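You operate a simulated robot arm through the tools that you are given. There is no shell and no other tool. Be economical: measure what you need, move in short steps, check, and stop when the job is done.

Carry out the task below with a simulated robot arm. There is one attempt and no reset: what you move stays moved.

Task
Put things in order on the top of the bench. At the end: the brown plaster roll stands on top of the blue shade; the green tube stands where the brown plaster roll stood; the orange measure stands where the green tube stood; the yellow sleeve stands on top of the grey pad; whatever was shut is shut again. Leave all else as you found it, and nothing knocked over.

The check looks at the end state, three seconds after you hand in, the way a careful person would. Anything else that was tipped, shoved, dropped, spilled or broken makes it a failure.

Robot
A 5-joint arm with a two-finger parallel gripper, fixed in place. Base frame: the origin is at the foot of the arm, x ahead of it, y to its left, z up; the work surface is at about z = 0. Readings come in mm, degrees, newtons and seconds.
With the tool pointing down near the work surface it reaches from about 260 to 680 mm from the base axis. Its first joint turns from -66.0 to 66.0 degrees. The tool tilts only in the upright plane through the base axis and itself; it spins freely about its own axis. Payload 2.9 kg.
The TCP is the grasp point between the finger pads, 30 mm short of the fingertips. In the tool frame z runs along the fingers and y along their closing line. Largest opening 110 mm; finger width 20, thickness 10; the body of the gripper, 48 by 112 mm, starts 55 mm behind the TCP.
Orientation is told as [roll, pitch, yaw] about the base's x, y, z axes, in that order, counted from this pose: with the fingers straight down and closing along the base's y, the tool's x points along the base's -x, its y along +y and its z along -z.

Tools
- The arm moves only by the tool drive_tool. Its argument "steps" is a list of rows, each an object (a shift or turn left out is 0, a gripper value left out holds the last) with "delta_pos": the shift along the base's x, y, z in units of 200 mm (1.0 is 200 mm), a list of three; "rot": the turn, a rotation vector about the base's x, y, z in units of 120 degrees (1.0 is 120 degrees), a list of three; "gripper": the opening, from 0 (shut) to 1 (fully open). In form: [{"delta_pos": [x, y, z], "rot": [wx, wy, wz], "gripper": gripper}, ...]. A call has 1 to 8 rows; each row is the pose to reach, as a shift and turn from the pose commanded when the call began. A call with a number of a shift or a turn outside -1 to 1 is refused whole. Each row takes 0.2 s and may step no farther than 50 mm and 8.6 degrees from the row before; otherwise, or with a gripper value out of range, the whole call is refused. A pose out of reach is approached as far as the arm can. The call stops where the force on the tool passes 40 N (or 10 N more than at its start, if that is more) or the arm is blocked; 0.2 s more then pass. Each finger travels about 108 mm/s and halts on what it meets, pressing with about 41 N; the grip force reading is that of the motor and also rises with nothing between the fingers. The clock runs only during rows and for 0.2 s after the last one: add rows that repeat a pose to give the fingers time. It gives the time, the measured TCP pose, the force on the tool (base axes), the opening and the grip force at its end, in the units of the frame above (readings bear some noise).
- Cameras (640 x 400 px; columns grow to the right, rows downward): "scene" is fixed at [31.7, -452.6, 594.6]; the picture's right is [0.79, -0.62, 0.00], its down [-0.40, -0.50, -0.77] and it looks along [0.47, 0.60, -0.64] (base axes); focal length 294 px, centre (320, 200). "wrist" rides on the gripper at [72, 17, -103] in the tool frame; the picture's right is [-0.23, 0.97, 0.00], its down [-0.76, -0.18, -0.62] and it looks along [-0.61, -0.14, 0.78] (tool axes); focal length 222 px, centre (320, 200). There is no depth. A picture from a camera that has moved, and an enlarged one, comes with that camera's place and axes in the base frame and with its lens.
- capture(camera): a new picture of that camera. The clock stands still meanwhile.
- zoom(camera, box): a new picture of the part [left, top, right, bottom] of that camera's present view, enlarged. The clock stands still meanwhile.
- finish_job(): hands the job in; it is judged then, once.

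Go step by step. Nothing tells you positions but the pictures and the camera data: compare them with the known pose of the tool, close in by small moves and look again before you grip or let go. The budget is 120 turns and 64 pictures, counting those below and the enlarged ones. Unless the task says otherwise, let go and move clear before handing in, and close with one line.

The tools are called after "Call:" as name(argument=value, ...) on one line, values as JSON. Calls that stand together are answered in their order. drive_tool: Moves the arm, as the interface text tells. Its arguments: {"type":"object","properties":{"steps":{"type":"array"}},"required":["steps"]} The other tools are called the same way: capture (camera) takes a picture; zoom (camera, box) takes an enlarged picture of a part of a camera's view; finish_job () hands the job in.

At the start:

```text
clock: 0.0
eef_pos: [431.0, -23.1, 361.4]
tcp_rot: [0.1, 0.0, -0.1]
contact_force: [0.2, 0.3, -0.7]
opening: 110.1
grasp_force: 0.0
```

scene: 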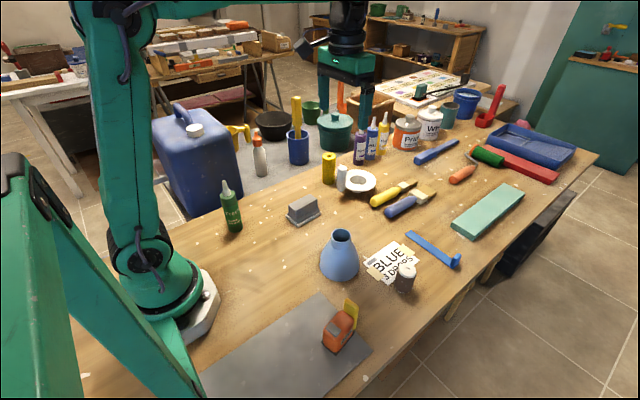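
wrist: 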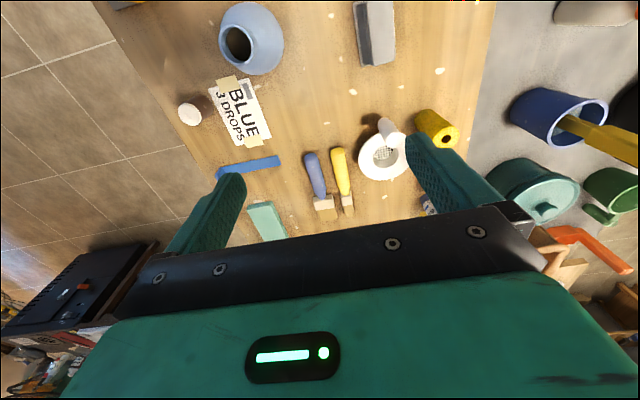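

I see a bench with a blue cone, a brown-sided roll by the note, a green bottle, an orange tape measure, a yellow cylinder and a grey block. I'll zoom in on them before measuring.

Call:
zoom(camera="scene", box=[280, 220, 480, 345])

Call:
zoom(camera="scene", box=[200, 130, 400, 255])

Call:
zoom(camera="scene", box=[180, 275, 380, 400])

```text
3.20 times, centred on (380, 282) of scene
camera zoom: at [31.7, -452.6, 594.6], right [0.79, -0.62, 0.0], down [-0.4, -0.5, -0.77], along [0.47, 0.6, -0.64], focal length 939 px, centre (128, -64)
```

zoom: 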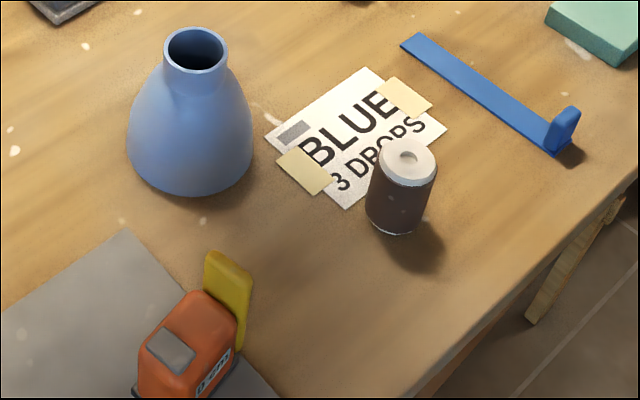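

```text
3.20 times, centred on (300, 192) of scene
camera zoom: at [31.7, -452.6, 594.6], right [0.79, -0.62, 0.0], down [-0.4, -0.5, -0.77], along [0.47, 0.6, -0.64], focal length 939 px, centre (384, 224)
```

zoom: 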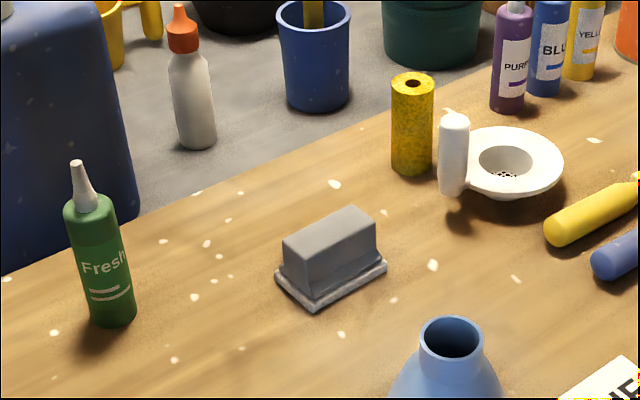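

```text
3.20 times, centred on (280, 338) of scene
camera zoom: at [31.7, -452.6, 594.6], right [0.79, -0.62, 0.0], down [-0.4, -0.5, -0.77], along [0.47, 0.6, -0.64], focal length 939 px, centre (448, -240)
```

zoom: 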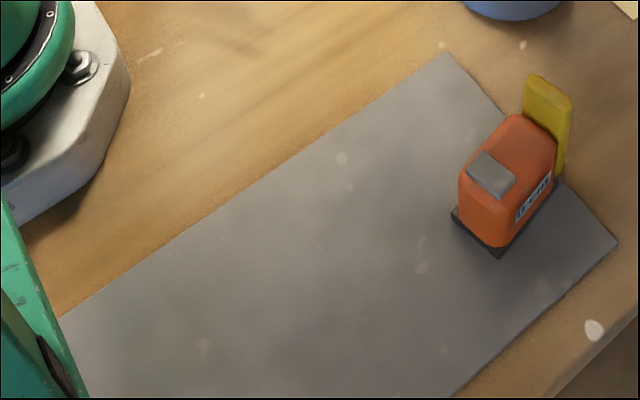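

The roll looks to be about (429,-264), the shade (352,-120, top about 110), the tube (203,159), the measure (224,-258), the sleeve (552,164) and the pad (376,67). I'll start by moving above the roll.

Call:
drive_tool(steps=[{"delta_pos": [0, -0.24, -0.05]}, {"delta_pos": [0, -0.48, -0.1]}, {"delta_pos": [0, -0.72, -0.15]}, {"delta_pos": [0, -0.95, -0.2]}, {"delta_pos": [0, -1.0, -0.4]}, {"delta_pos": [0, -1.0, -0.6]}, {"delta_pos": [0, -1.0, -0.75]}, {"delta_pos": [0, -1.0, -0.75]}])

Call:
capture(camera="wrist")

```text
clock: 1.8
eef_pos: [430.4, -221.7, 210.9]
tcp_rot: [0.0, 0.0, 0.0]
contact_force: [0.3, 0.3, -0.1]
opening: 109.7
grasp_force: 0.1
```

```text
58 pictures are left
camera wrist: at [359.0, -206.2, 313.1], right [0.23, 0.97, 0.0], down [0.76, -0.18, 0.62], along [0.61, -0.14, -0.78], focal length 222 px, centre (320, 200)
```

wrist: 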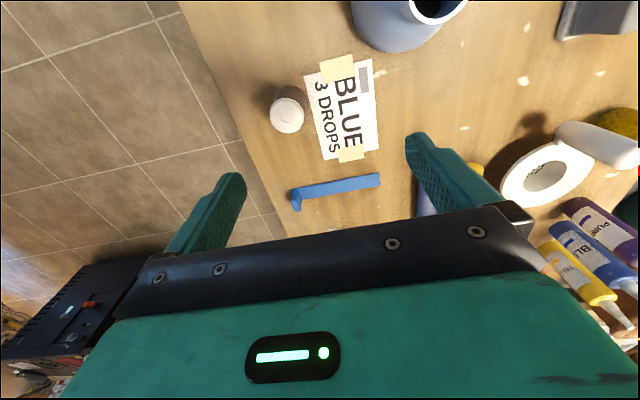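

The roll top is at about (428,-260). I'll centre over it and come down halfway.

Call:
drive_tool(steps=[{"delta_pos": [-0.01, -0.195, -0.1]}, {"delta_pos": [-0.01, -0.195, -0.3]}, {"delta_pos": [-0.01, -0.195, -0.5]}, {"delta_pos": [-0.01, -0.195, -0.5]}])

Call:
capture(camera="wrist")

Call:
zoom(camera="scene", box=[280, 180, 480, 305])

```text
clock: 2.8
eef_pos: [428.9, -261.7, 110.2]
tcp_rot: [0.0, 0.0, 0.0]
contact_force: [-0.3, 0.3, 0.2]
opening: 109.9
grasp_force: 0.1
```

```text
57 pictures are left
camera wrist: at [357.5, -246.3, 212.9], right [0.23, 0.97, 0.0], down [0.76, -0.18, 0.62], along [0.61, -0.14, -0.78], focal length 222 px, centre (320, 200)
```

wrist: 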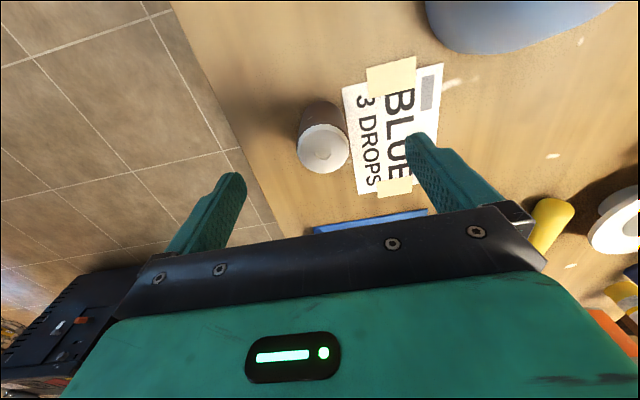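

```text
3.20 times, centred on (380, 242) of scene
camera zoom: at [31.7, -452.6, 594.6], right [0.79, -0.62, 0.0], down [-0.4, -0.5, -0.77], along [0.47, 0.6, -0.64], focal length 939 px, centre (128, 64)
```

zoom: 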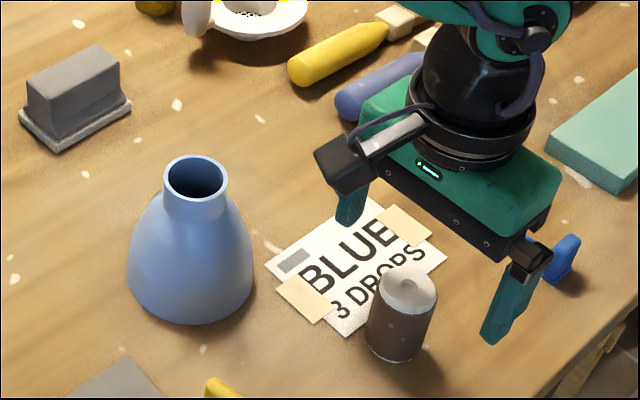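

The roll is centred between the fingers at about (429,-260). I'll go down to z=38 and grip.

Call:
drive_tool(steps=[{"delta_pos": [0, 0.008, -0.18]}, {"delta_pos": [0, 0.008, -0.36]}, {"delta_pos": [0, 0.008, -0.36], "gripper": 0.3}, {"delta_pos": [0, 0.008, -0.36], "gripper": 0.3}, {"delta_pos": [0, 0.008, -0.36], "gripper": 0.3}, {"delta_pos": [0, 0.008, -0.36], "gripper": 0.3}])

Call:
capture(camera="wrist")

```text
clock: 4.2
eef_pos: [428.8, -260.5, 38.7]
tcp_rot: [-0.1, 0.0, -0.1]
contact_force: [-0.5, -0.3, -0.4]
opening: 39.4
grasp_force: 41.0
```

```text
55 pictures are left
camera wrist: at [356.9, -244.8, 141.1], right [0.23, 0.97, 0.0], down [0.76, -0.18, 0.62], along [0.61, -0.14, -0.78], focal length 222 px, centre (320, 200)
```

wrist: 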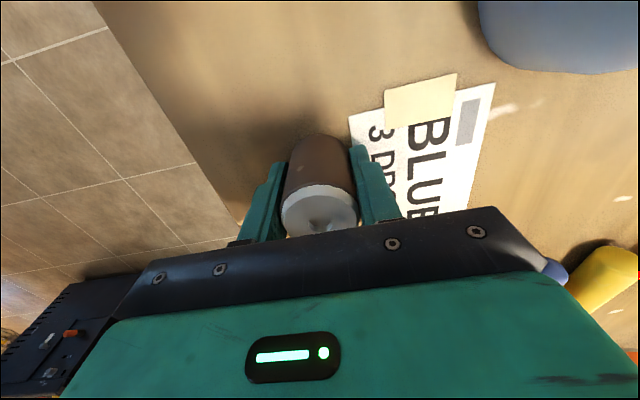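

The roll is gripped at 39 mm. I'll lift it and move near the shade to measure the neck.

Call:
drive_tool(steps=[{"delta_pos": [0, 0, 0.2]}, {"delta_pos": [0, 0, 0.44]}, {"delta_pos": [0, 0, 0.68]}, {"delta_pos": [0, 0, 0.86]}, {"delta_pos": [-0.12, 0.14, 0.86]}, {"delta_pos": [-0.24, 0.28, 0.86]}, {"delta_pos": [-0.38, 0.4, 0.86]}, {"delta_pos": [-0.38, 0.4, 0.86]}])

Call:
capture(camera="wrist")

Call:
capture(camera="scene")

```text
clock: 6.0
eef_pos: [353.2, -181.7, 209.5]
tcp_rot: [0.0, 0.0, 0.0]
contact_force: [0.2, -0.1, -1.0]
opening: 39.0
grasp_force: 41.1
```

```text
54 pictures are left
camera wrist: at [282.4, -165.3, 312.5], right [0.23, 0.97, 0.0], down [0.76, -0.18, 0.62], along [0.61, -0.14, -0.78], focal length 222 px, centre (320, 200)
```

wrist: 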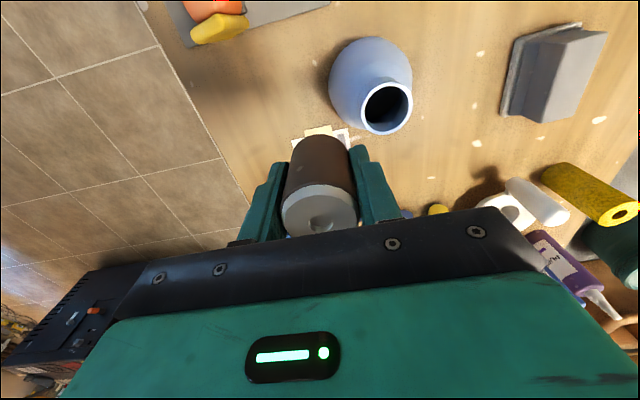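

```text
53 pictures are left
```

scene: 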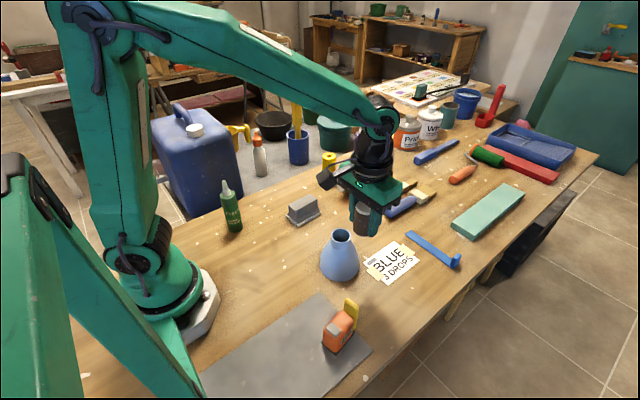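

The shade rim is at about (355,-120) and 102–110 mm high. I'll move the roll over it and verify before lowering.

Call:
drive_tool(steps=[{"delta_pos": [0, 0.16, 0]}, {"delta_pos": [-0.005, 0.31, 0]}, {"delta_pos": [-0.005, 0.31, -0.18]}, {"delta_pos": [-0.005, 0.31, -0.18]}])

Call:
capture(camera="wrist")

Call:
zoom(camera="scene", box=[280, 170, 400, 290])

```text
clock: 7.0
eef_pos: [353.4, -120.0, 174.3]
tcp_rot: [0.1, 0.1, 0.1]
contact_force: [0.5, 0.0, -1.4]
opening: 39.3
grasp_force: 40.9
```

```text
52 pictures are left
camera wrist: at [279.6, -104.0, 277.3], right [0.23, 0.97, 0.0], down [0.76, -0.18, 0.62], along [0.61, -0.14, -0.78], focal length 222 px, centre (320, 200)
```

wrist: 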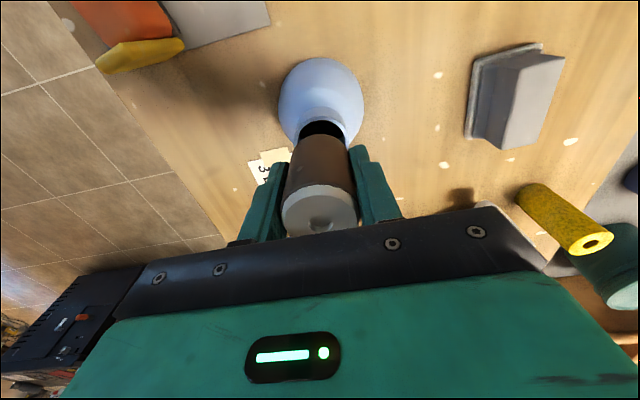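

```text
3.33 times, centred on (340, 230) of scene
camera zoom: at [31.7, -452.6, 594.6], right [0.79, -0.62, 0.0], down [-0.4, -0.5, -0.77], along [0.47, 0.6, -0.64], focal length 978 px, centre (253, 100)
```

zoom: 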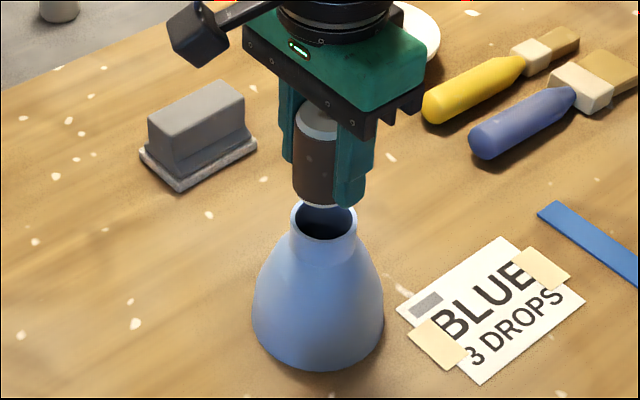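

The roll is lined up over the neck within a couple of mm. I'll lower it close to the rim and look.

Call:
drive_tool(steps=[{"delta_pos": [-0.004, 0, -0.07]}, {"delta_pos": [-0.004, 0, -0.11]}, {"delta_pos": [-0.004, 0, -0.11]}])

Call:
zoom(camera="scene", box=[300, 180, 380, 260])

Call:
zoom(camera="wrist", box=[260, 60, 380, 240])

```text
clock: 7.8
eef_pos: [352.1, -120.0, 153.7]
tcp_rot: [0.0, 0.0, 0.0]
contact_force: [-0.1, -1.1, -0.8]
opening: 39.2
grasp_force: 40.8
```

```text
5.00 times, centred on (340, 220) of scene
camera zoom: at [31.7, -452.6, 594.6], right [0.79, -0.62, 0.0], down [-0.4, -0.5, -0.77], along [0.47, 0.6, -0.64], focal length 1468 px, centre (220, 100)
```

zoom: 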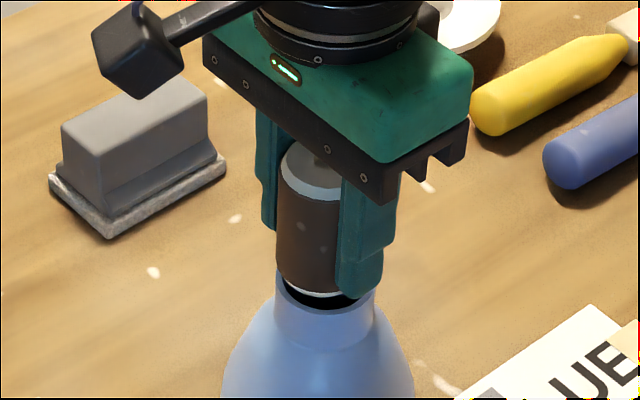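

```text
2.22 times, centred on (320, 150) of wrist
camera zoom: at [279.1, -104.0, 255.5], right [0.23, 0.97, 0.0], down [0.76, -0.18, 0.62], along [0.61, -0.14, -0.78], focal length 494 px, centre (320, 311)
```

zoom: 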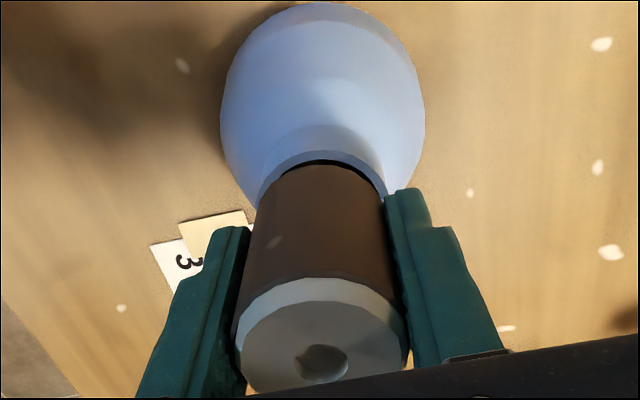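

It's nearly aligned, with the rim perhaps 2 mm further toward -y. I'll nudge it and lower gently until it touches.

Call:
drive_tool(steps=[{"delta_pos": [0.006, -0.007, 0]}, {"delta_pos": [0.006, -0.007, -0.01]}, {"delta_pos": [0.006, -0.007, -0.018]}, {"delta_pos": [0.006, -0.007, -0.025]}, {"delta_pos": [0.006, -0.007, -0.025]}])

Call:
zoom(camera="scene", box=[300, 180, 380, 260])

```text
clock: 9.0
eef_pos: [351.3, -120.8, 147.5]
tcp_rot: [0.0, 0.0, 0.0]
contact_force: [0.3, 0.4, -0.5]
opening: 39.1
grasp_force: 41.4
```

```text
5.00 times, centred on (340, 220) of scene
camera zoom: at [31.7, -452.6, 594.6], right [0.79, -0.62, 0.0], down [-0.4, -0.5, -0.77], along [0.47, 0.6, -0.64], focal length 1468 px, centre (220, 100)
```

zoom: 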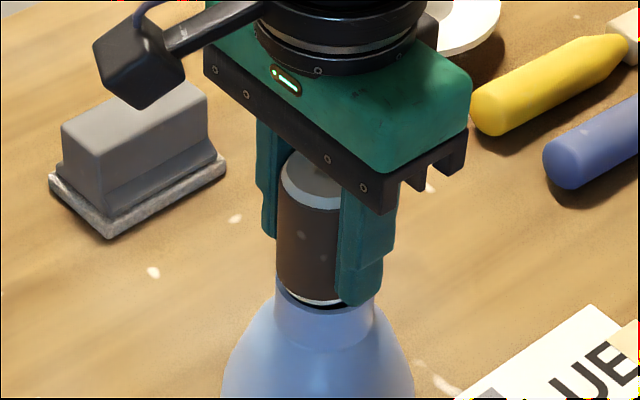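

There's still a small gap, so I'll continue down.

Call:
drive_tool(steps=[{"delta_pos": [0.006, -0.002, -0.008]}, {"delta_pos": [0.006, -0.002, -0.014]}, {"delta_pos": [0.006, -0.002, -0.02]}, {"delta_pos": [0.006, -0.002, -0.02]}])

Call:
zoom(camera="scene", box=[300, 180, 380, 260])

```text
clock: 10.0
eef_pos: [352.8, -120.0, 144.9]
tcp_rot: [0.0, -0.1, -0.1]
contact_force: [-2.9, 5.1, 18.1]
opening: 39.0
grasp_force: 41.7
```

```text
5.00 times, centred on (340, 220) of scene
camera zoom: at [31.7, -452.6, 594.7], right [0.79, -0.62, 0.0], down [-0.4, -0.5, -0.77], along [0.47, 0.6, -0.64], focal length 1468 px, centre (220, 100)
```

zoom: 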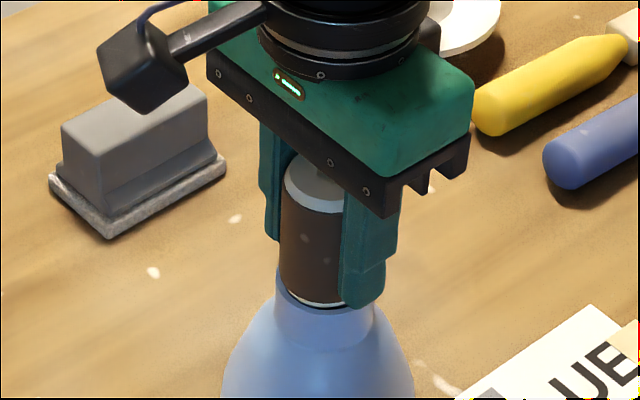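

There's contact at 18 N upward, so the roll rests on the rim. I'll relieve it slightly, open gently and check.

Call:
drive_tool(steps=[{"delta_pos": [0, 0, 0.005]}, {"delta_pos": [0, 0, 0.005], "gripper": 0.4}, {"delta_pos": [0, 0, 0.005], "gripper": 0.6}, {"delta_pos": [0, 0, 0.005], "gripper": 0.7}, {"delta_pos": [0, 0, 0.005], "gripper": 0.7}])

Call:
zoom(camera="scene", box=[300, 180, 380, 260])

Call:
zoom(camera="wrist", box=[240, 60, 400, 240])

```text
clock: 11.2
eef_pos: [353.8, -119.1, 145.7]
tcp_rot: [0.1, 0.0, 0.0]
contact_force: [0.7, 0.3, -0.3]
opening: 77.2
grasp_force: 0.0
```

```text
5.00 times, centred on (340, 220) of scene
camera zoom: at [31.7, -452.6, 594.6], right [0.79, -0.62, 0.0], down [-0.4, -0.5, -0.77], along [0.47, 0.6, -0.64], focal length 1468 px, centre (220, 100)
```

zoom: 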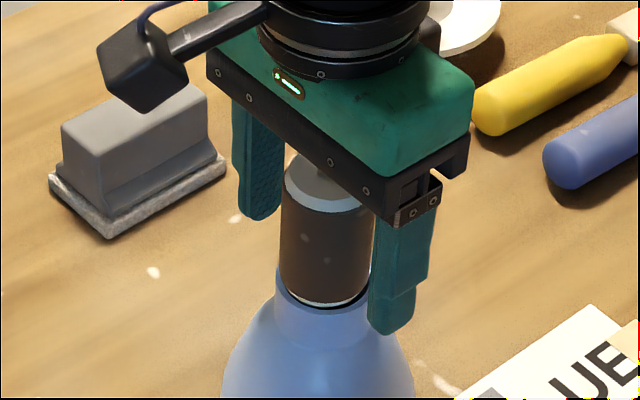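

```text
2.22 times, centred on (320, 150) of wrist
camera zoom: at [280.9, -104.0, 247.6], right [0.23, 0.97, 0.0], down [0.76, -0.18, 0.62], along [0.61, -0.14, -0.78], focal length 494 px, centre (320, 311)
```

zoom: 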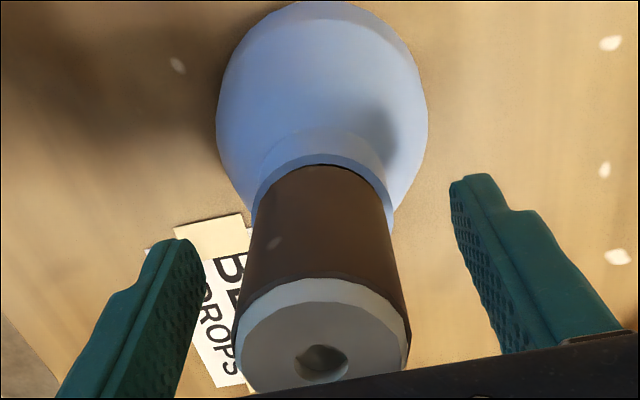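

The roll stands on the shade. I'll rise and swing toward the green tube.

Call:
drive_tool(steps=[{"delta_pos": [0, 0, 0.2], "gripper": 0.8}, {"delta_pos": [0, 0, 0.44], "gripper": 1}, {"delta_pos": [0, 0, 0.68]}, {"delta_pos": [-0.05, 0.2, 0.7]}, {"delta_pos": [-0.1, 0.42, 0.7]}, {"delta_pos": [-0.15, 0.64, 0.7]}, {"delta_pos": [-0.2, 0.86, 0.7]}, {"delta_pos": [-0.25, 1.0, 0.7]}])

Call:
drive_tool(steps=[{"delta_pos": [-0.1, 0.2, 0]}, {"delta_pos": [-0.15, 0.35, 0]}, {"delta_pos": [-0.15, 0.35, 0]}])

Call:
capture(camera="wrist")

Call:
capture(camera="scene")

```text
clock: 13.0
eef_pos: [302.4, 81.9, 284.5]
tcp_rot: [0.0, 0.0, 0.0]
contact_force: [-0.3, -0.7, -0.9]
opening: 110.0
grasp_force: 0.0
```

```text
clock: 13.8
eef_pos: [273.7, 152.1, 284.7]
tcp_rot: [0.0, 0.0, 0.0]
contact_force: [0.2, 0.9, 0.3]
opening: 109.8
grasp_force: 0.1
```

```text
44 pictures are left
camera wrist: at [200.9, 167.1, 387.2], right [0.23, 0.97, 0.0], down [0.76, -0.18, 0.62], along [0.61, -0.14, -0.78], focal length 222 px, centre (320, 200)
```

wrist: 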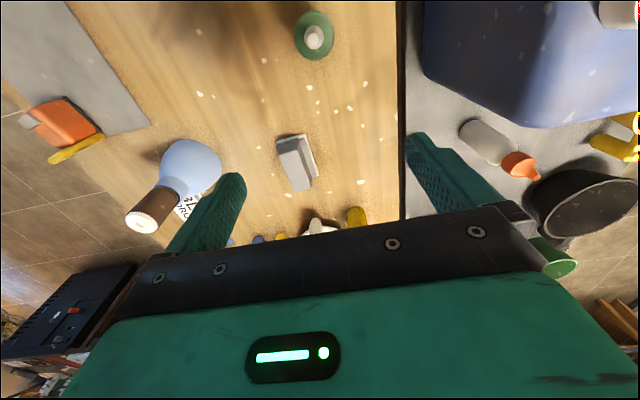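

```text
43 pictures are left
```

scene: 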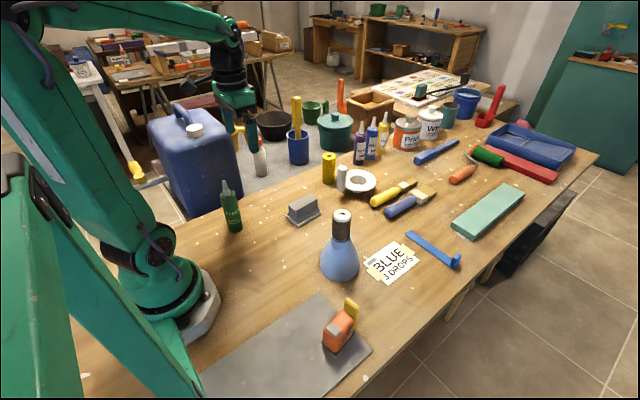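

The tube is at about (209,159), near the inner reach limit. I'll move over it at z≈225, so the fingertips clear its nozzle.

Call:
drive_tool(steps=[{"delta_pos": [-0.12, 0.02, -0.1]}, {"delta_pos": [-0.24, 0.035, -0.2]}, {"delta_pos": [-0.325, 0.035, -0.3]}, {"delta_pos": [-0.325, 0.035, -0.3]}])

Call:
capture(camera="wrist")

Call:
zoom(camera="scene", box=[160, 80, 320, 240])

```text
clock: 14.8
eef_pos: [207.4, 158.1, 225.1]
tcp_rot: [0.0, 0.0, 0.1]
contact_force: [0.3, 0.0, -0.7]
opening: 109.9
grasp_force: 0.1
```

```text
42 pictures are left
camera wrist: at [135.3, 174.0, 327.3], right [0.23, 0.97, 0.0], down [0.76, -0.18, 0.62], along [0.61, -0.14, -0.78], focal length 222 px, centre (320, 200)
```

wrist: 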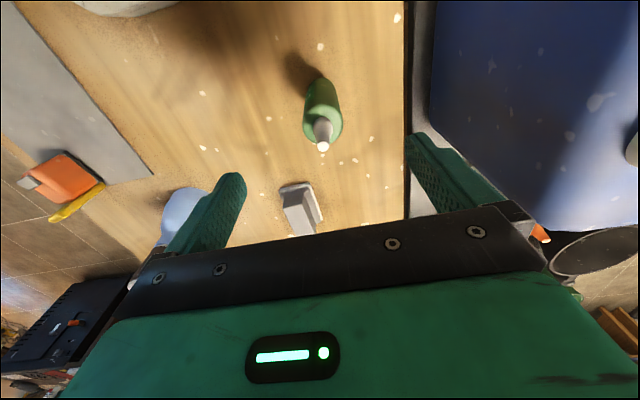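

```text
2.50 times, centred on (240, 160) of scene
camera zoom: at [31.7, -452.6, 594.6], right [0.79, -0.62, 0.0], down [-0.4, -0.5, -0.77], along [0.47, 0.6, -0.64], focal length 734 px, centre (520, 300)
```

zoom: 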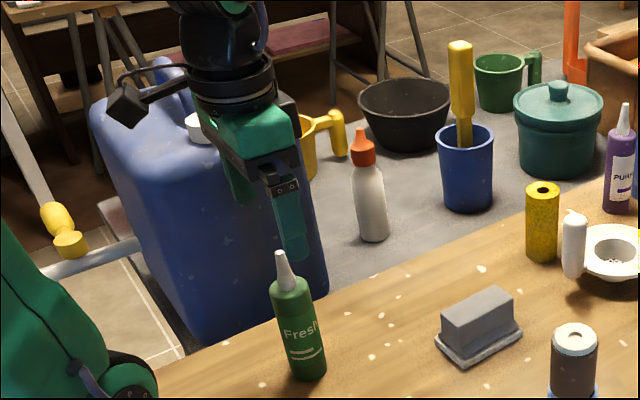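

The tube is at about (212,160), standing centred between the fingers. I'll descend to z≈118 and grip the body below the shoulder.

Call:
drive_tool(steps=[{"delta_pos": [0.02, 0.008, -0.1]}, {"delta_pos": [0.02, 0.008, -0.3]}, {"delta_pos": [0.02, 0.008, -0.45]}, {"delta_pos": [0.02, 0.008, -0.535]}, {"delta_pos": [0.02, 0.008, -0.535]}])

Call:
capture(camera="wrist")

Call:
zoom(camera="scene", box=[170, 130, 290, 250])

```text
clock: 16.0
eef_pos: [212.6, 159.4, 116.2]
tcp_rot: [0.1, 0.0, 0.0]
contact_force: [0.5, 0.7, -0.6]
opening: 109.9
grasp_force: 0.0
```

```text
40 pictures are left
camera wrist: at [140.8, 174.5, 219.0], right [0.23, 0.97, 0.0], down [0.76, -0.18, 0.62], along [0.61, -0.14, -0.78], focal length 222 px, centre (320, 200)
```

wrist: 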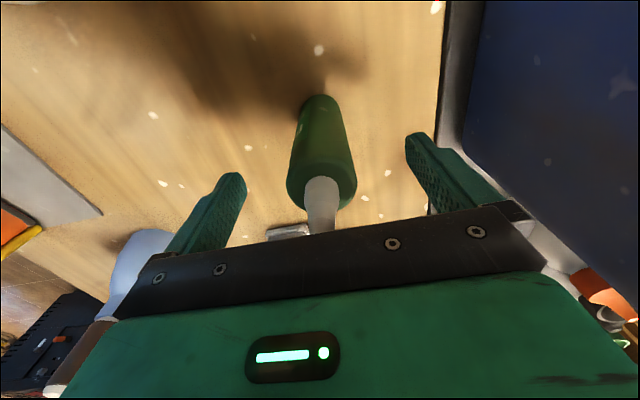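

```text
3.33 times, centred on (230, 190) of scene
camera zoom: at [31.7, -452.6, 594.6], right [0.79, -0.62, 0.0], down [-0.4, -0.5, -0.77], along [0.47, 0.6, -0.64], focal length 978 px, centre (620, 233)
```

zoom: 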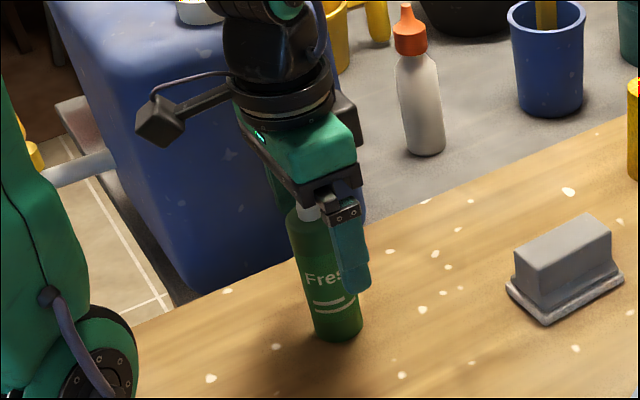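

Well aligned. I'll grip and lift slightly.

Call:
drive_tool(steps=[{"delta_pos": [0, 0, 0], "gripper": 0.25}, {"delta_pos": [0, 0, 0], "gripper": 0.25}, {"delta_pos": [0, 0, 0], "gripper": 0.25}, {"delta_pos": [0, 0, 0], "gripper": 0.25}, {"delta_pos": [0, 0, 0], "gripper": 0.25}])

Call:
drive_tool(steps=[{"delta_pos": [0, 0, 0.05]}, {"delta_pos": [0, 0, 0.15]}, {"delta_pos": [0.02, 0, 0.35]}, {"delta_pos": [0.05, 0, 0.55]}, {"delta_pos": [0.05, 0, 0.55]}])

Call:
zoom(camera="scene", box=[170, 70, 290, 250])

Call:
capture(camera="wrist")

```text
clock: 17.2
eef_pos: [214.0, 158.0, 116.0]
tcp_rot: [0.1, 0.0, 0.0]
contact_force: [1.0, -0.3, 1.1]
opening: 38.4
grasp_force: 41.0
```

```text
clock: 18.4
eef_pos: [222.1, 157.7, 226.6]
tcp_rot: [0.0, 0.0, 0.0]
contact_force: [0.0, -0.4, -2.4]
opening: 38.4
grasp_force: 40.7
```

```text
2.22 times, centred on (230, 160) of scene
camera zoom: at [31.7, -452.6, 594.6], right [0.79, -0.62, 0.0], down [-0.4, -0.5, -0.77], along [0.47, 0.6, -0.64], focal length 652 px, centre (520, 289)
```

zoom: 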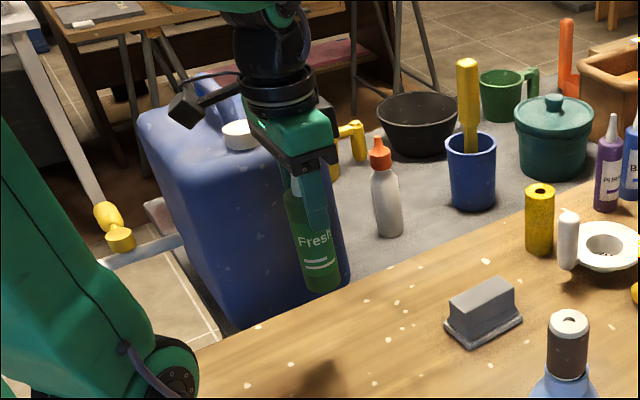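

```text
37 pictures are left
camera wrist: at [149.9, 173.6, 330.2], right [0.23, 0.97, 0.0], down [0.76, -0.18, 0.62], along [0.61, -0.14, -0.78], focal length 222 px, centre (320, 200)
```

wrist: 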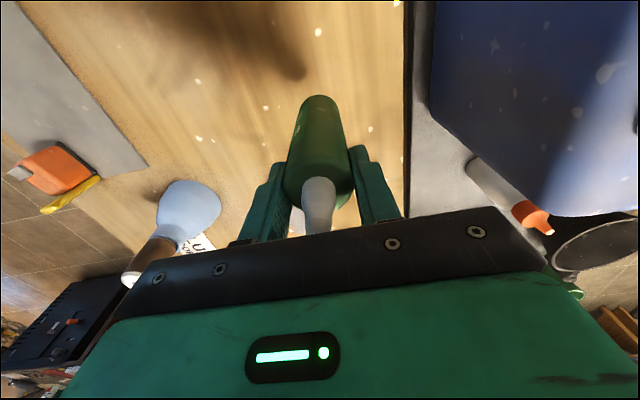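

The tube is held upright. I'll carry it high and around the shade to the roll's old spot.

Call:
drive_tool(steps=[{"delta_pos": [0.04, 0, 0.2]}, {"delta_pos": [0.08, -0.03, 0.4]}, {"delta_pos": [0.24, -0.15, 0.4]}, {"delta_pos": [0.4, -0.29, 0.4]}, {"delta_pos": [0.57, -0.43, 0.4]}, {"delta_pos": [0.73, -0.57, 0.4]}, {"delta_pos": [0.89, -0.71, 0.4]}, {"delta_pos": [1.0, -0.87, 0.4]}])

Call:
drive_tool(steps=[{"delta_pos": [0.03, -0.22, 0]}, {"delta_pos": [0.05, -0.44, 0]}, {"delta_pos": [0.05, -0.66, 0]}, {"delta_pos": [0.045, -0.88, 0]}, {"delta_pos": [0.04, -1.0, 0]}, {"delta_pos": [0.04, -1.0, 0]}])

```text
clock: 20.2
eef_pos: [423.4, -17.7, 308.6]
tcp_rot: [0.0, 0.0, -0.1]
contact_force: [0.5, -0.2, -2.4]
opening: 38.4
grasp_force: 41.0
```

```text
clock: 21.6
eef_pos: [432.3, -216.5, 308.6]
tcp_rot: [-0.1, 0.0, 0.0]
contact_force: [-0.3, -0.6, -1.7]
opening: 38.6
grasp_force: 41.1
```

Next I'll go above the spot and descend, stopping about 10 mm above the bench.

Call:
drive_tool(steps=[{"delta_pos": [0, -0.217, 0]}, {"delta_pos": [0, -0.217, -0.2]}, {"delta_pos": [0, -0.217, -0.44]}, {"delta_pos": [0, -0.217, -0.67]}, {"delta_pos": [0, -0.217, -0.85]}, {"delta_pos": [0, -0.217, -0.91]}, {"delta_pos": [0, -0.217, -0.91]}])

Call:
capture(camera="wrist")

Call:
zoom(camera="scene", box=[280, 160, 480, 345])

```text
clock: 23.2
eef_pos: [431.2, -257.9, 124.6]
tcp_rot: [0.1, 0.0, 0.0]
contact_force: [-0.1, -1.4, -1.6]
opening: 38.1
grasp_force: 41.0
```

```text
36 pictures are left
camera wrist: at [359.1, -241.8, 228.4], right [0.23, 0.97, 0.0], down [0.76, -0.18, 0.62], along [0.61, -0.14, -0.78], focal length 222 px, centre (320, 200)
```

wrist: 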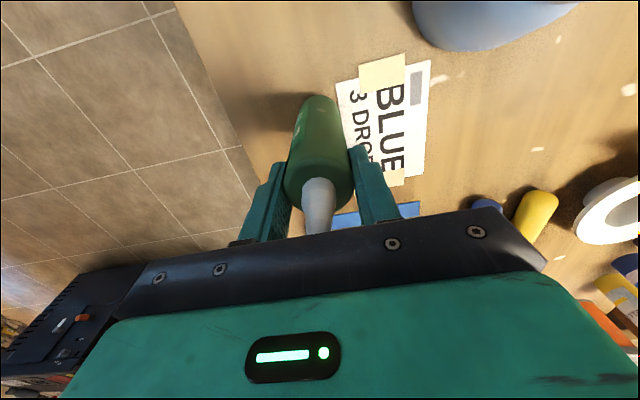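

```text
2.16 times, centred on (380, 252) of scene
camera zoom: at [31.7, -452.6, 594.6], right [0.79, -0.62, 0.0], down [-0.4, -0.5, -0.77], along [0.47, 0.6, -0.64], focal length 635 px, centre (190, 86)
```

zoom: 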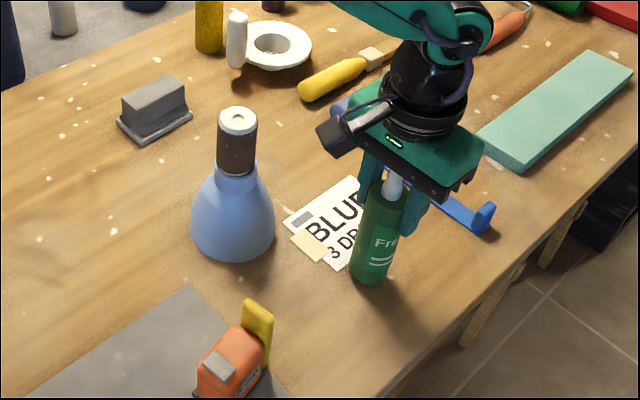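

The tube's base lines up with the roll's former spot. I'll lower to contact.

Call:
drive_tool(steps=[{"delta_pos": [0.005, -0.007, -0.02]}, {"delta_pos": [0.005, -0.007, -0.034]}, {"delta_pos": [0.005, -0.007, -0.042]}, {"delta_pos": [0.005, -0.007, -0.042]}])

```text
clock: 24.2
eef_pos: [432.1, -259.7, 117.8]
tcp_rot: [0.1, 0.0, 0.1]
contact_force: [0.5, -0.6, -2.4]
opening: 38.5
grasp_force: 40.8
```

Call:
drive_tool(steps=[{"delta_pos": [0, 0, -0.006]}, {"delta_pos": [0, 0, -0.012]}, {"delta_pos": [0, 0, -0.012]}])

```text
clock: 25.0
eef_pos: [430.6, -259.7, 117.1]
tcp_rot: [-0.1, -0.1, 0.0]
contact_force: [-3.9, 3.9, 18.9]
opening: 38.0
grasp_force: 40.8
```

It touched down. I'll release in small steps and rise straight up.

Call:
drive_tool(steps=[{"delta_pos": [0, 0, 0.005]}, {"delta_pos": [0, 0, 0.005], "gripper": 0.45}, {"delta_pos": [0, 0, 0.005], "gripper": 0.7}, {"delta_pos": [0, 0, 0.005], "gripper": 0.9}, {"delta_pos": [0, 0, 0.15], "gripper": 1}, {"delta_pos": [0, 0, 0.35]}, {"delta_pos": [0, 0, 0.55]}, {"delta_pos": [0, 0, 0.6]}])

Call:
capture(camera="scene")

```text
clock: 26.8
eef_pos: [431.1, -260.2, 234.8]
tcp_rot: [-0.1, -0.1, -0.1]
contact_force: [0.2, 0.3, -0.7]
opening: 109.8
grasp_force: 0.0
```

```text
34 pictures are left
```

scene: 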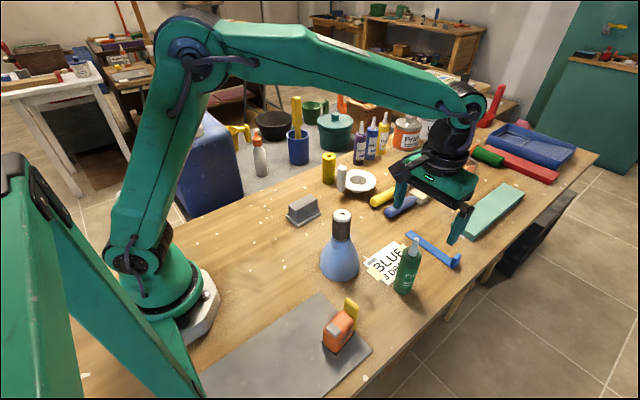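

The tube stands. Next is the orange measure, so I'll move above it at a safe height and look.

Call:
drive_tool(steps=[{"delta_pos": [-0.2, 0.0, 0.05]}, {"delta_pos": [-0.42, 0.0, 0.05]}, {"delta_pos": [-0.64, 0.01, 0.05]}, {"delta_pos": [-0.84, 0.02, 0.05]}, {"delta_pos": [-0.92, 0.03, 0.05]}, {"delta_pos": [-0.92, 0.03, 0.05]}])

Call:
capture(camera="wrist")

```text
clock: 28.2
eef_pos: [247.3, -256.1, 246.5]
tcp_rot: [0.0, 0.0, 0.0]
contact_force: [0.5, -0.2, 1.0]
opening: 110.1
grasp_force: 0.0
```

```text
33 pictures are left
camera wrist: at [174.7, -238.5, 347.5], right [0.23, 0.97, 0.0], down [0.76, -0.18, 0.62], along [0.61, -0.14, -0.78], focal length 222 px, centre (320, 200)
```

wrist: 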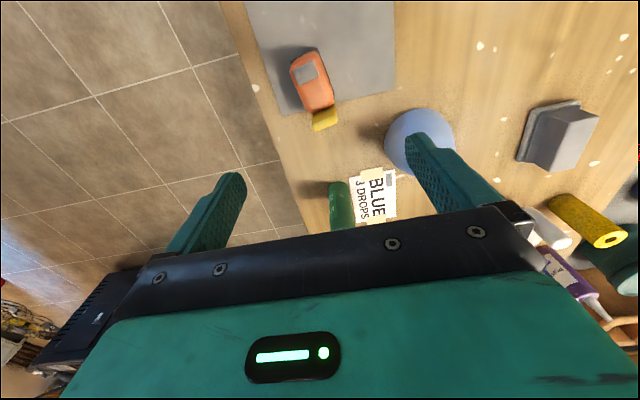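

I'll zoom in on the measure for its shape and orientation.

Call:
zoom(camera="wrist", box=[260, 30, 380, 150])

Call:
zoom(camera="scene", box=[300, 285, 380, 365])

```text
3.33 times, centred on (320, 90) of wrist
camera zoom: at [174.7, -238.5, 347.5], right [0.23, 0.97, 0.0], down [0.76, -0.18, 0.62], along [0.61, -0.14, -0.78], focal length 740 px, centre (320, 567)
```

zoom: 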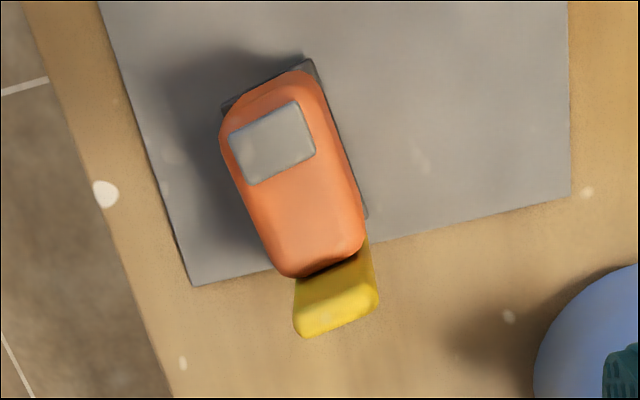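

```text
5.00 times, centred on (340, 325) of scene
camera zoom: at [31.7, -452.6, 594.6], right [0.79, -0.62, 0.0], down [-0.4, -0.5, -0.77], along [0.47, 0.6, -0.64], focal length 1468 px, centre (220, -425)
```

zoom: 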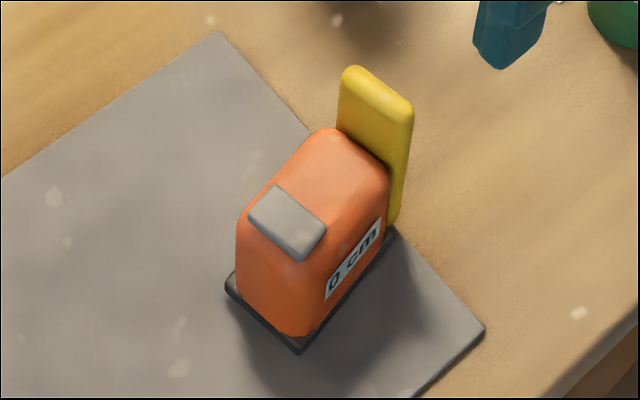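

The measure body's footprint is centred near (232,-260), about 37 x 61 mm, and turned about +11°. I'll align above it and look again.

Call:
drive_tool(steps=[{"delta_pos": [-0.04, -0.01, -0.1], "rot": [0, 0, 0.045]}, {"delta_pos": [-0.075, -0.02, -0.3], "rot": [0, 0, 0.09]}, {"delta_pos": [-0.075, -0.02, -0.5], "rot": [0, 0, 0.09]}, {"delta_pos": [-0.075, -0.02, -0.65], "rot": [0, 0, 0.09]}, {"delta_pos": [-0.075, -0.02, -0.65], "rot": [0, 0, 0.09]}])

Call:
capture(camera="wrist")

Call:
zoom(camera="scene", box=[280, 250, 400, 370])

```text
clock: 29.4
eef_pos: [231.6, -258.5, 115.4]
tcp_rot: [0.0, 0.0, 10.8]
contact_force: [-0.1, 0.1, -0.1]
opening: 109.8
grasp_force: 0.0
```

```text
30 pictures are left
camera wrist: at [157.4, -256.3, 217.6], right [0.04, 1.0, 0.0], down [0.78, -0.03, 0.62], along [0.62, -0.03, -0.78], focal length 222 px, centre (320, 200)
```

wrist: 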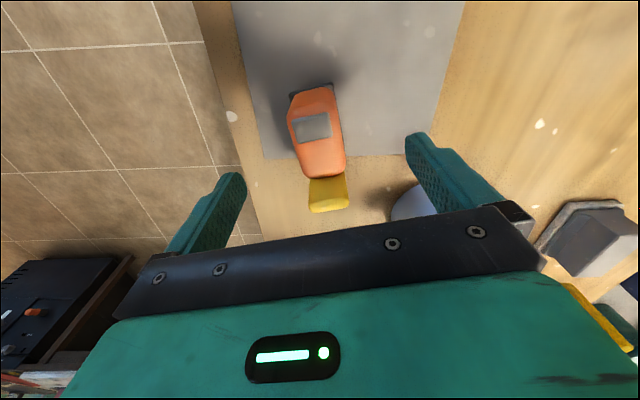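

```text
3.33 times, centred on (340, 310) of scene
camera zoom: at [31.7, -452.6, 594.6], right [0.79, -0.62, 0.0], down [-0.4, -0.5, -0.77], along [0.47, 0.6, -0.64], focal length 978 px, centre (253, -167)
```

zoom: 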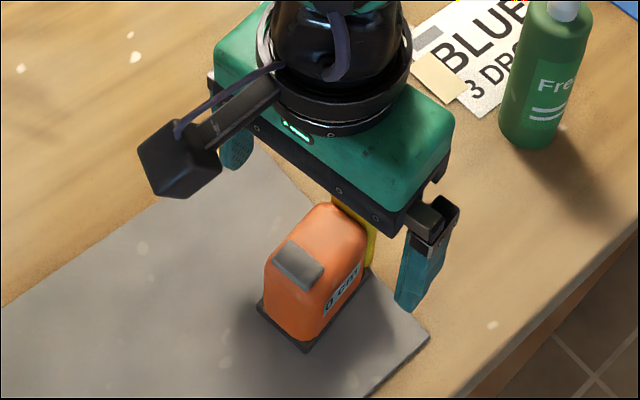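

The measure is well aligned; I'll shift 2 mm toward -y. Then I'll descend to z≈38 and grip.

Call:
drive_tool(steps=[{"delta_pos": [0.003, -0.011, -0.15]}, {"delta_pos": [0.003, -0.011, -0.3]}, {"delta_pos": [0.003, -0.011, -0.385]}, {"delta_pos": [0.003, -0.011, -0.385], "gripper": 0.2}, {"delta_pos": [0.003, -0.011, -0.385], "gripper": 0.2}, {"delta_pos": [0.003, -0.011, -0.385], "gripper": 0.2}, {"delta_pos": [0.003, -0.011, -0.385], "gripper": 0.2}, {"delta_pos": [0.003, -0.011, -0.385], "gripper": 0.2}])

Call:
capture(camera="wrist")

```text
clock: 31.2
eef_pos: [233.6, -258.9, 38.4]
tcp_rot: [0.0, -0.1, 10.7]
contact_force: [-0.1, -0.6, -0.1]
opening: 37.9
grasp_force: 41.0
```

```text
28 pictures are left
camera wrist: at [159.3, -259.1, 140.5], right [0.04, 1.0, 0.0], down [0.78, -0.03, 0.62], along [0.62, -0.03, -0.78], focal length 222 px, centre (320, 200)
```

wrist: 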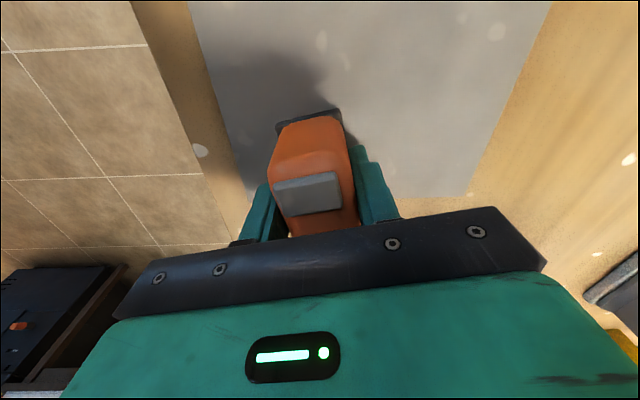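

It's gripped. I'll lift a little and check that the yellow tab comes along.

Call:
drive_tool(steps=[{"delta_pos": [0, 0, 0.05]}, {"delta_pos": [0, 0, 0.2]}, {"delta_pos": [0, 0, 0.3]}, {"delta_pos": [0, 0, 0.3]}])

Call:
zoom(camera="scene", box=[280, 230, 400, 370])

```text
clock: 32.2
eef_pos: [231.6, -260.0, 98.1]
tcp_rot: [0.0, 0.0, 10.8]
contact_force: [0.5, 0.3, -3.2]
opening: 38.0
grasp_force: 41.2
```

```text
2.86 times, centred on (340, 300) of scene
camera zoom: at [31.7, -452.6, 594.6], right [0.79, -0.62, 0.0], down [-0.4, -0.5, -0.77], along [0.47, 0.6, -0.64], focal length 839 px, centre (263, -86)
```

zoom: 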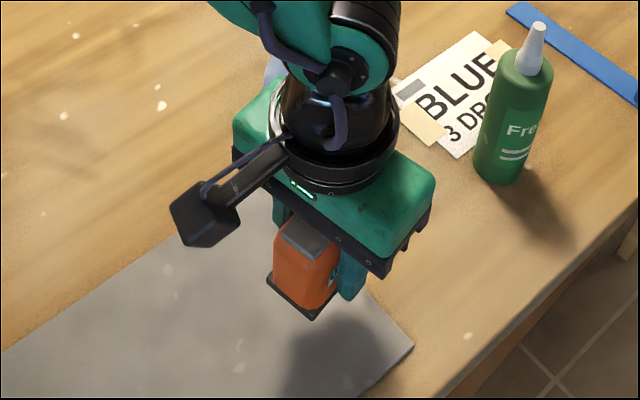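

The whole measure came up. I'll raise it and carry it across to the tube's old spot.

Call:
drive_tool(steps=[{"delta_pos": [0.02, 0, 0.24]}, {"delta_pos": [0.04, 0, 0.48]}, {"delta_pos": [0.08, 0.03, 0.72]}, {"delta_pos": [0.15, 0.2, 0.85]}, {"delta_pos": [0.22, 0.42, 0.85]}, {"delta_pos": [0.29, 0.64, 0.85]}, {"delta_pos": [0.33, 0.86, 0.85]}, {"delta_pos": [0.33, 1.0, 0.85]}])

Call:
drive_tool(steps=[{"delta_pos": [0, 0.22, 0]}, {"delta_pos": [0, 0.44, 0]}, {"delta_pos": [-0.04, 0.66, 0]}, {"delta_pos": [-0.12, 0.86, 0]}, {"delta_pos": [-0.22, 1, 0]}, {"delta_pos": [-0.22, 1, 0]}])

```text
clock: 34.0
eef_pos: [299.4, -60.8, 266.4]
tcp_rot: [0.0, 0.0, 10.8]
contact_force: [0.6, -0.6, -2.1]
opening: 37.8
grasp_force: 41.5
```

```text
clock: 35.4
eef_pos: [255.6, 139.7, 266.5]
tcp_rot: [0.0, 0.1, 10.8]
contact_force: [0.2, 1.2, -2.1]
opening: 37.7
grasp_force: 40.4
```

I'll move over the tube's former spot and descend to about z=75.

Call:
drive_tool(steps=[{"delta_pos": [-0.11, 0.05, 0]}, {"delta_pos": [-0.221, 0.097, 0]}, {"delta_pos": [-0.221, 0.097, -0.24]}, {"delta_pos": [-0.221, 0.097, -0.48]}, {"delta_pos": [-0.221, 0.097, -0.72]}, {"delta_pos": [-0.221, 0.097, -0.95]}, {"delta_pos": [-0.221, 0.097, -0.95]}])

Call:
capture(camera="wrist")

Call:
zoom(camera="scene", box=[160, 100, 320, 260])

```text
clock: 37.0
eef_pos: [212.4, 160.0, 77.9]
tcp_rot: [0.0, 0.1, 10.9]
contact_force: [0.0, -0.2, -2.1]
opening: 37.8
grasp_force: 40.6
```

```text
26 pictures are left
camera wrist: at [137.4, 162.6, 180.0], right [0.04, 1.0, 0.0], down [0.78, -0.03, 0.62], along [0.62, -0.03, -0.78], focal length 222 px, centre (320, 200)
```

wrist: 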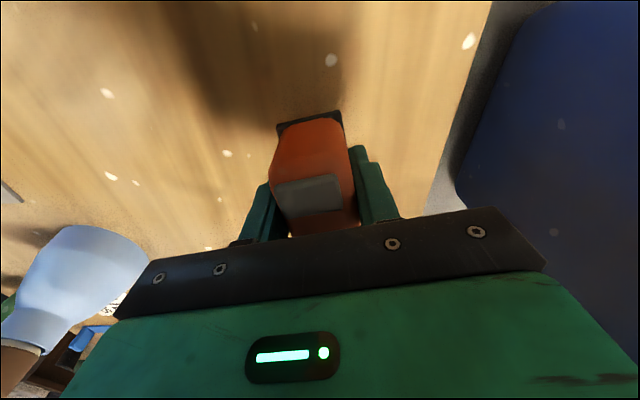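

```text
2.50 times, centred on (240, 180) of scene
camera zoom: at [31.7, -452.6, 594.6], right [0.79, -0.62, 0.0], down [-0.4, -0.5, -0.77], along [0.47, 0.6, -0.64], focal length 734 px, centre (520, 250)
```

zoom: 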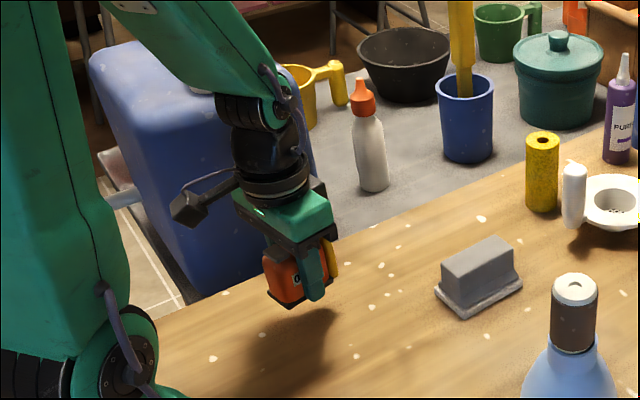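

Clear so far. I'll lower gently toward contact.

Call:
drive_tool(steps=[{"delta_pos": [-0.004, 0, -0.1]}, {"delta_pos": [-0.004, 0, -0.17]}, {"delta_pos": [-0.004, 0, -0.185]}, {"delta_pos": [-0.004, 0, -0.192]}, {"delta_pos": [-0.004, 0, -0.192]}])

```text
clock: 38.2
eef_pos: [209.7, 159.2, 40.1]
tcp_rot: [0.0, 0.0, 10.9]
contact_force: [0.3, 0.6, -1.4]
opening: 37.7
grasp_force: 40.9
```

Call:
drive_tool(steps=[{"delta_pos": [0.005, 0, -0.007]}, {"delta_pos": [0.005, 0, -0.014]}, {"delta_pos": [0.005, 0, -0.014]}])

```text
clock: 39.0
eef_pos: [210.3, 159.2, 36.7]
tcp_rot: [0.0, 0.0, 10.8]
contact_force: [-0.3, -0.4, -2.4]
opening: 37.9
grasp_force: 40.8
```

Call:
drive_tool(steps=[{"delta_pos": [0, 0, -0.006]}, {"delta_pos": [0, 0, -0.012]}, {"delta_pos": [0, 0, -0.012]}])

```text
clock: 39.8
eef_pos: [212.3, 159.3, 34.5]
tcp_rot: [0.0, 0.0, 10.8]
contact_force: [0.7, 0.5, -3.0]
opening: 38.1
grasp_force: 41.4
```

No contact yet, since the mat it stood on had some thickness. I'll keep lowering gently.

Call:
drive_tool(steps=[{"delta_pos": [0, 0, -0.006]}, {"delta_pos": [0, 0, -0.012]}, {"delta_pos": [0, 0, -0.012]}])

Call:
zoom(camera="scene", box=[190, 150, 270, 250])

```text
clock: 40.6
eef_pos: [209.8, 158.8, 32.6]
tcp_rot: [0.0, 0.0, 10.8]
contact_force: [-1.5, -12.7, 35.7]
opening: 38.0
grasp_force: 40.7
```

```text
4.00 times, centred on (230, 200) of scene
camera zoom: at [31.6, -452.7, 594.6], right [0.79, -0.62, 0.0], down [-0.4, -0.5, -0.77], along [0.47, 0.6, -0.64], focal length 1174 px, centre (680, 200)
```

zoom: 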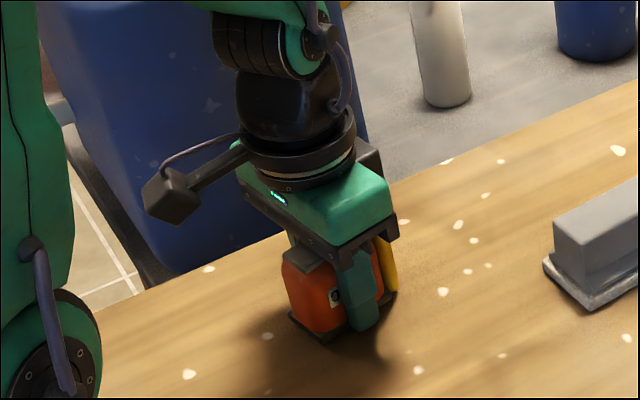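

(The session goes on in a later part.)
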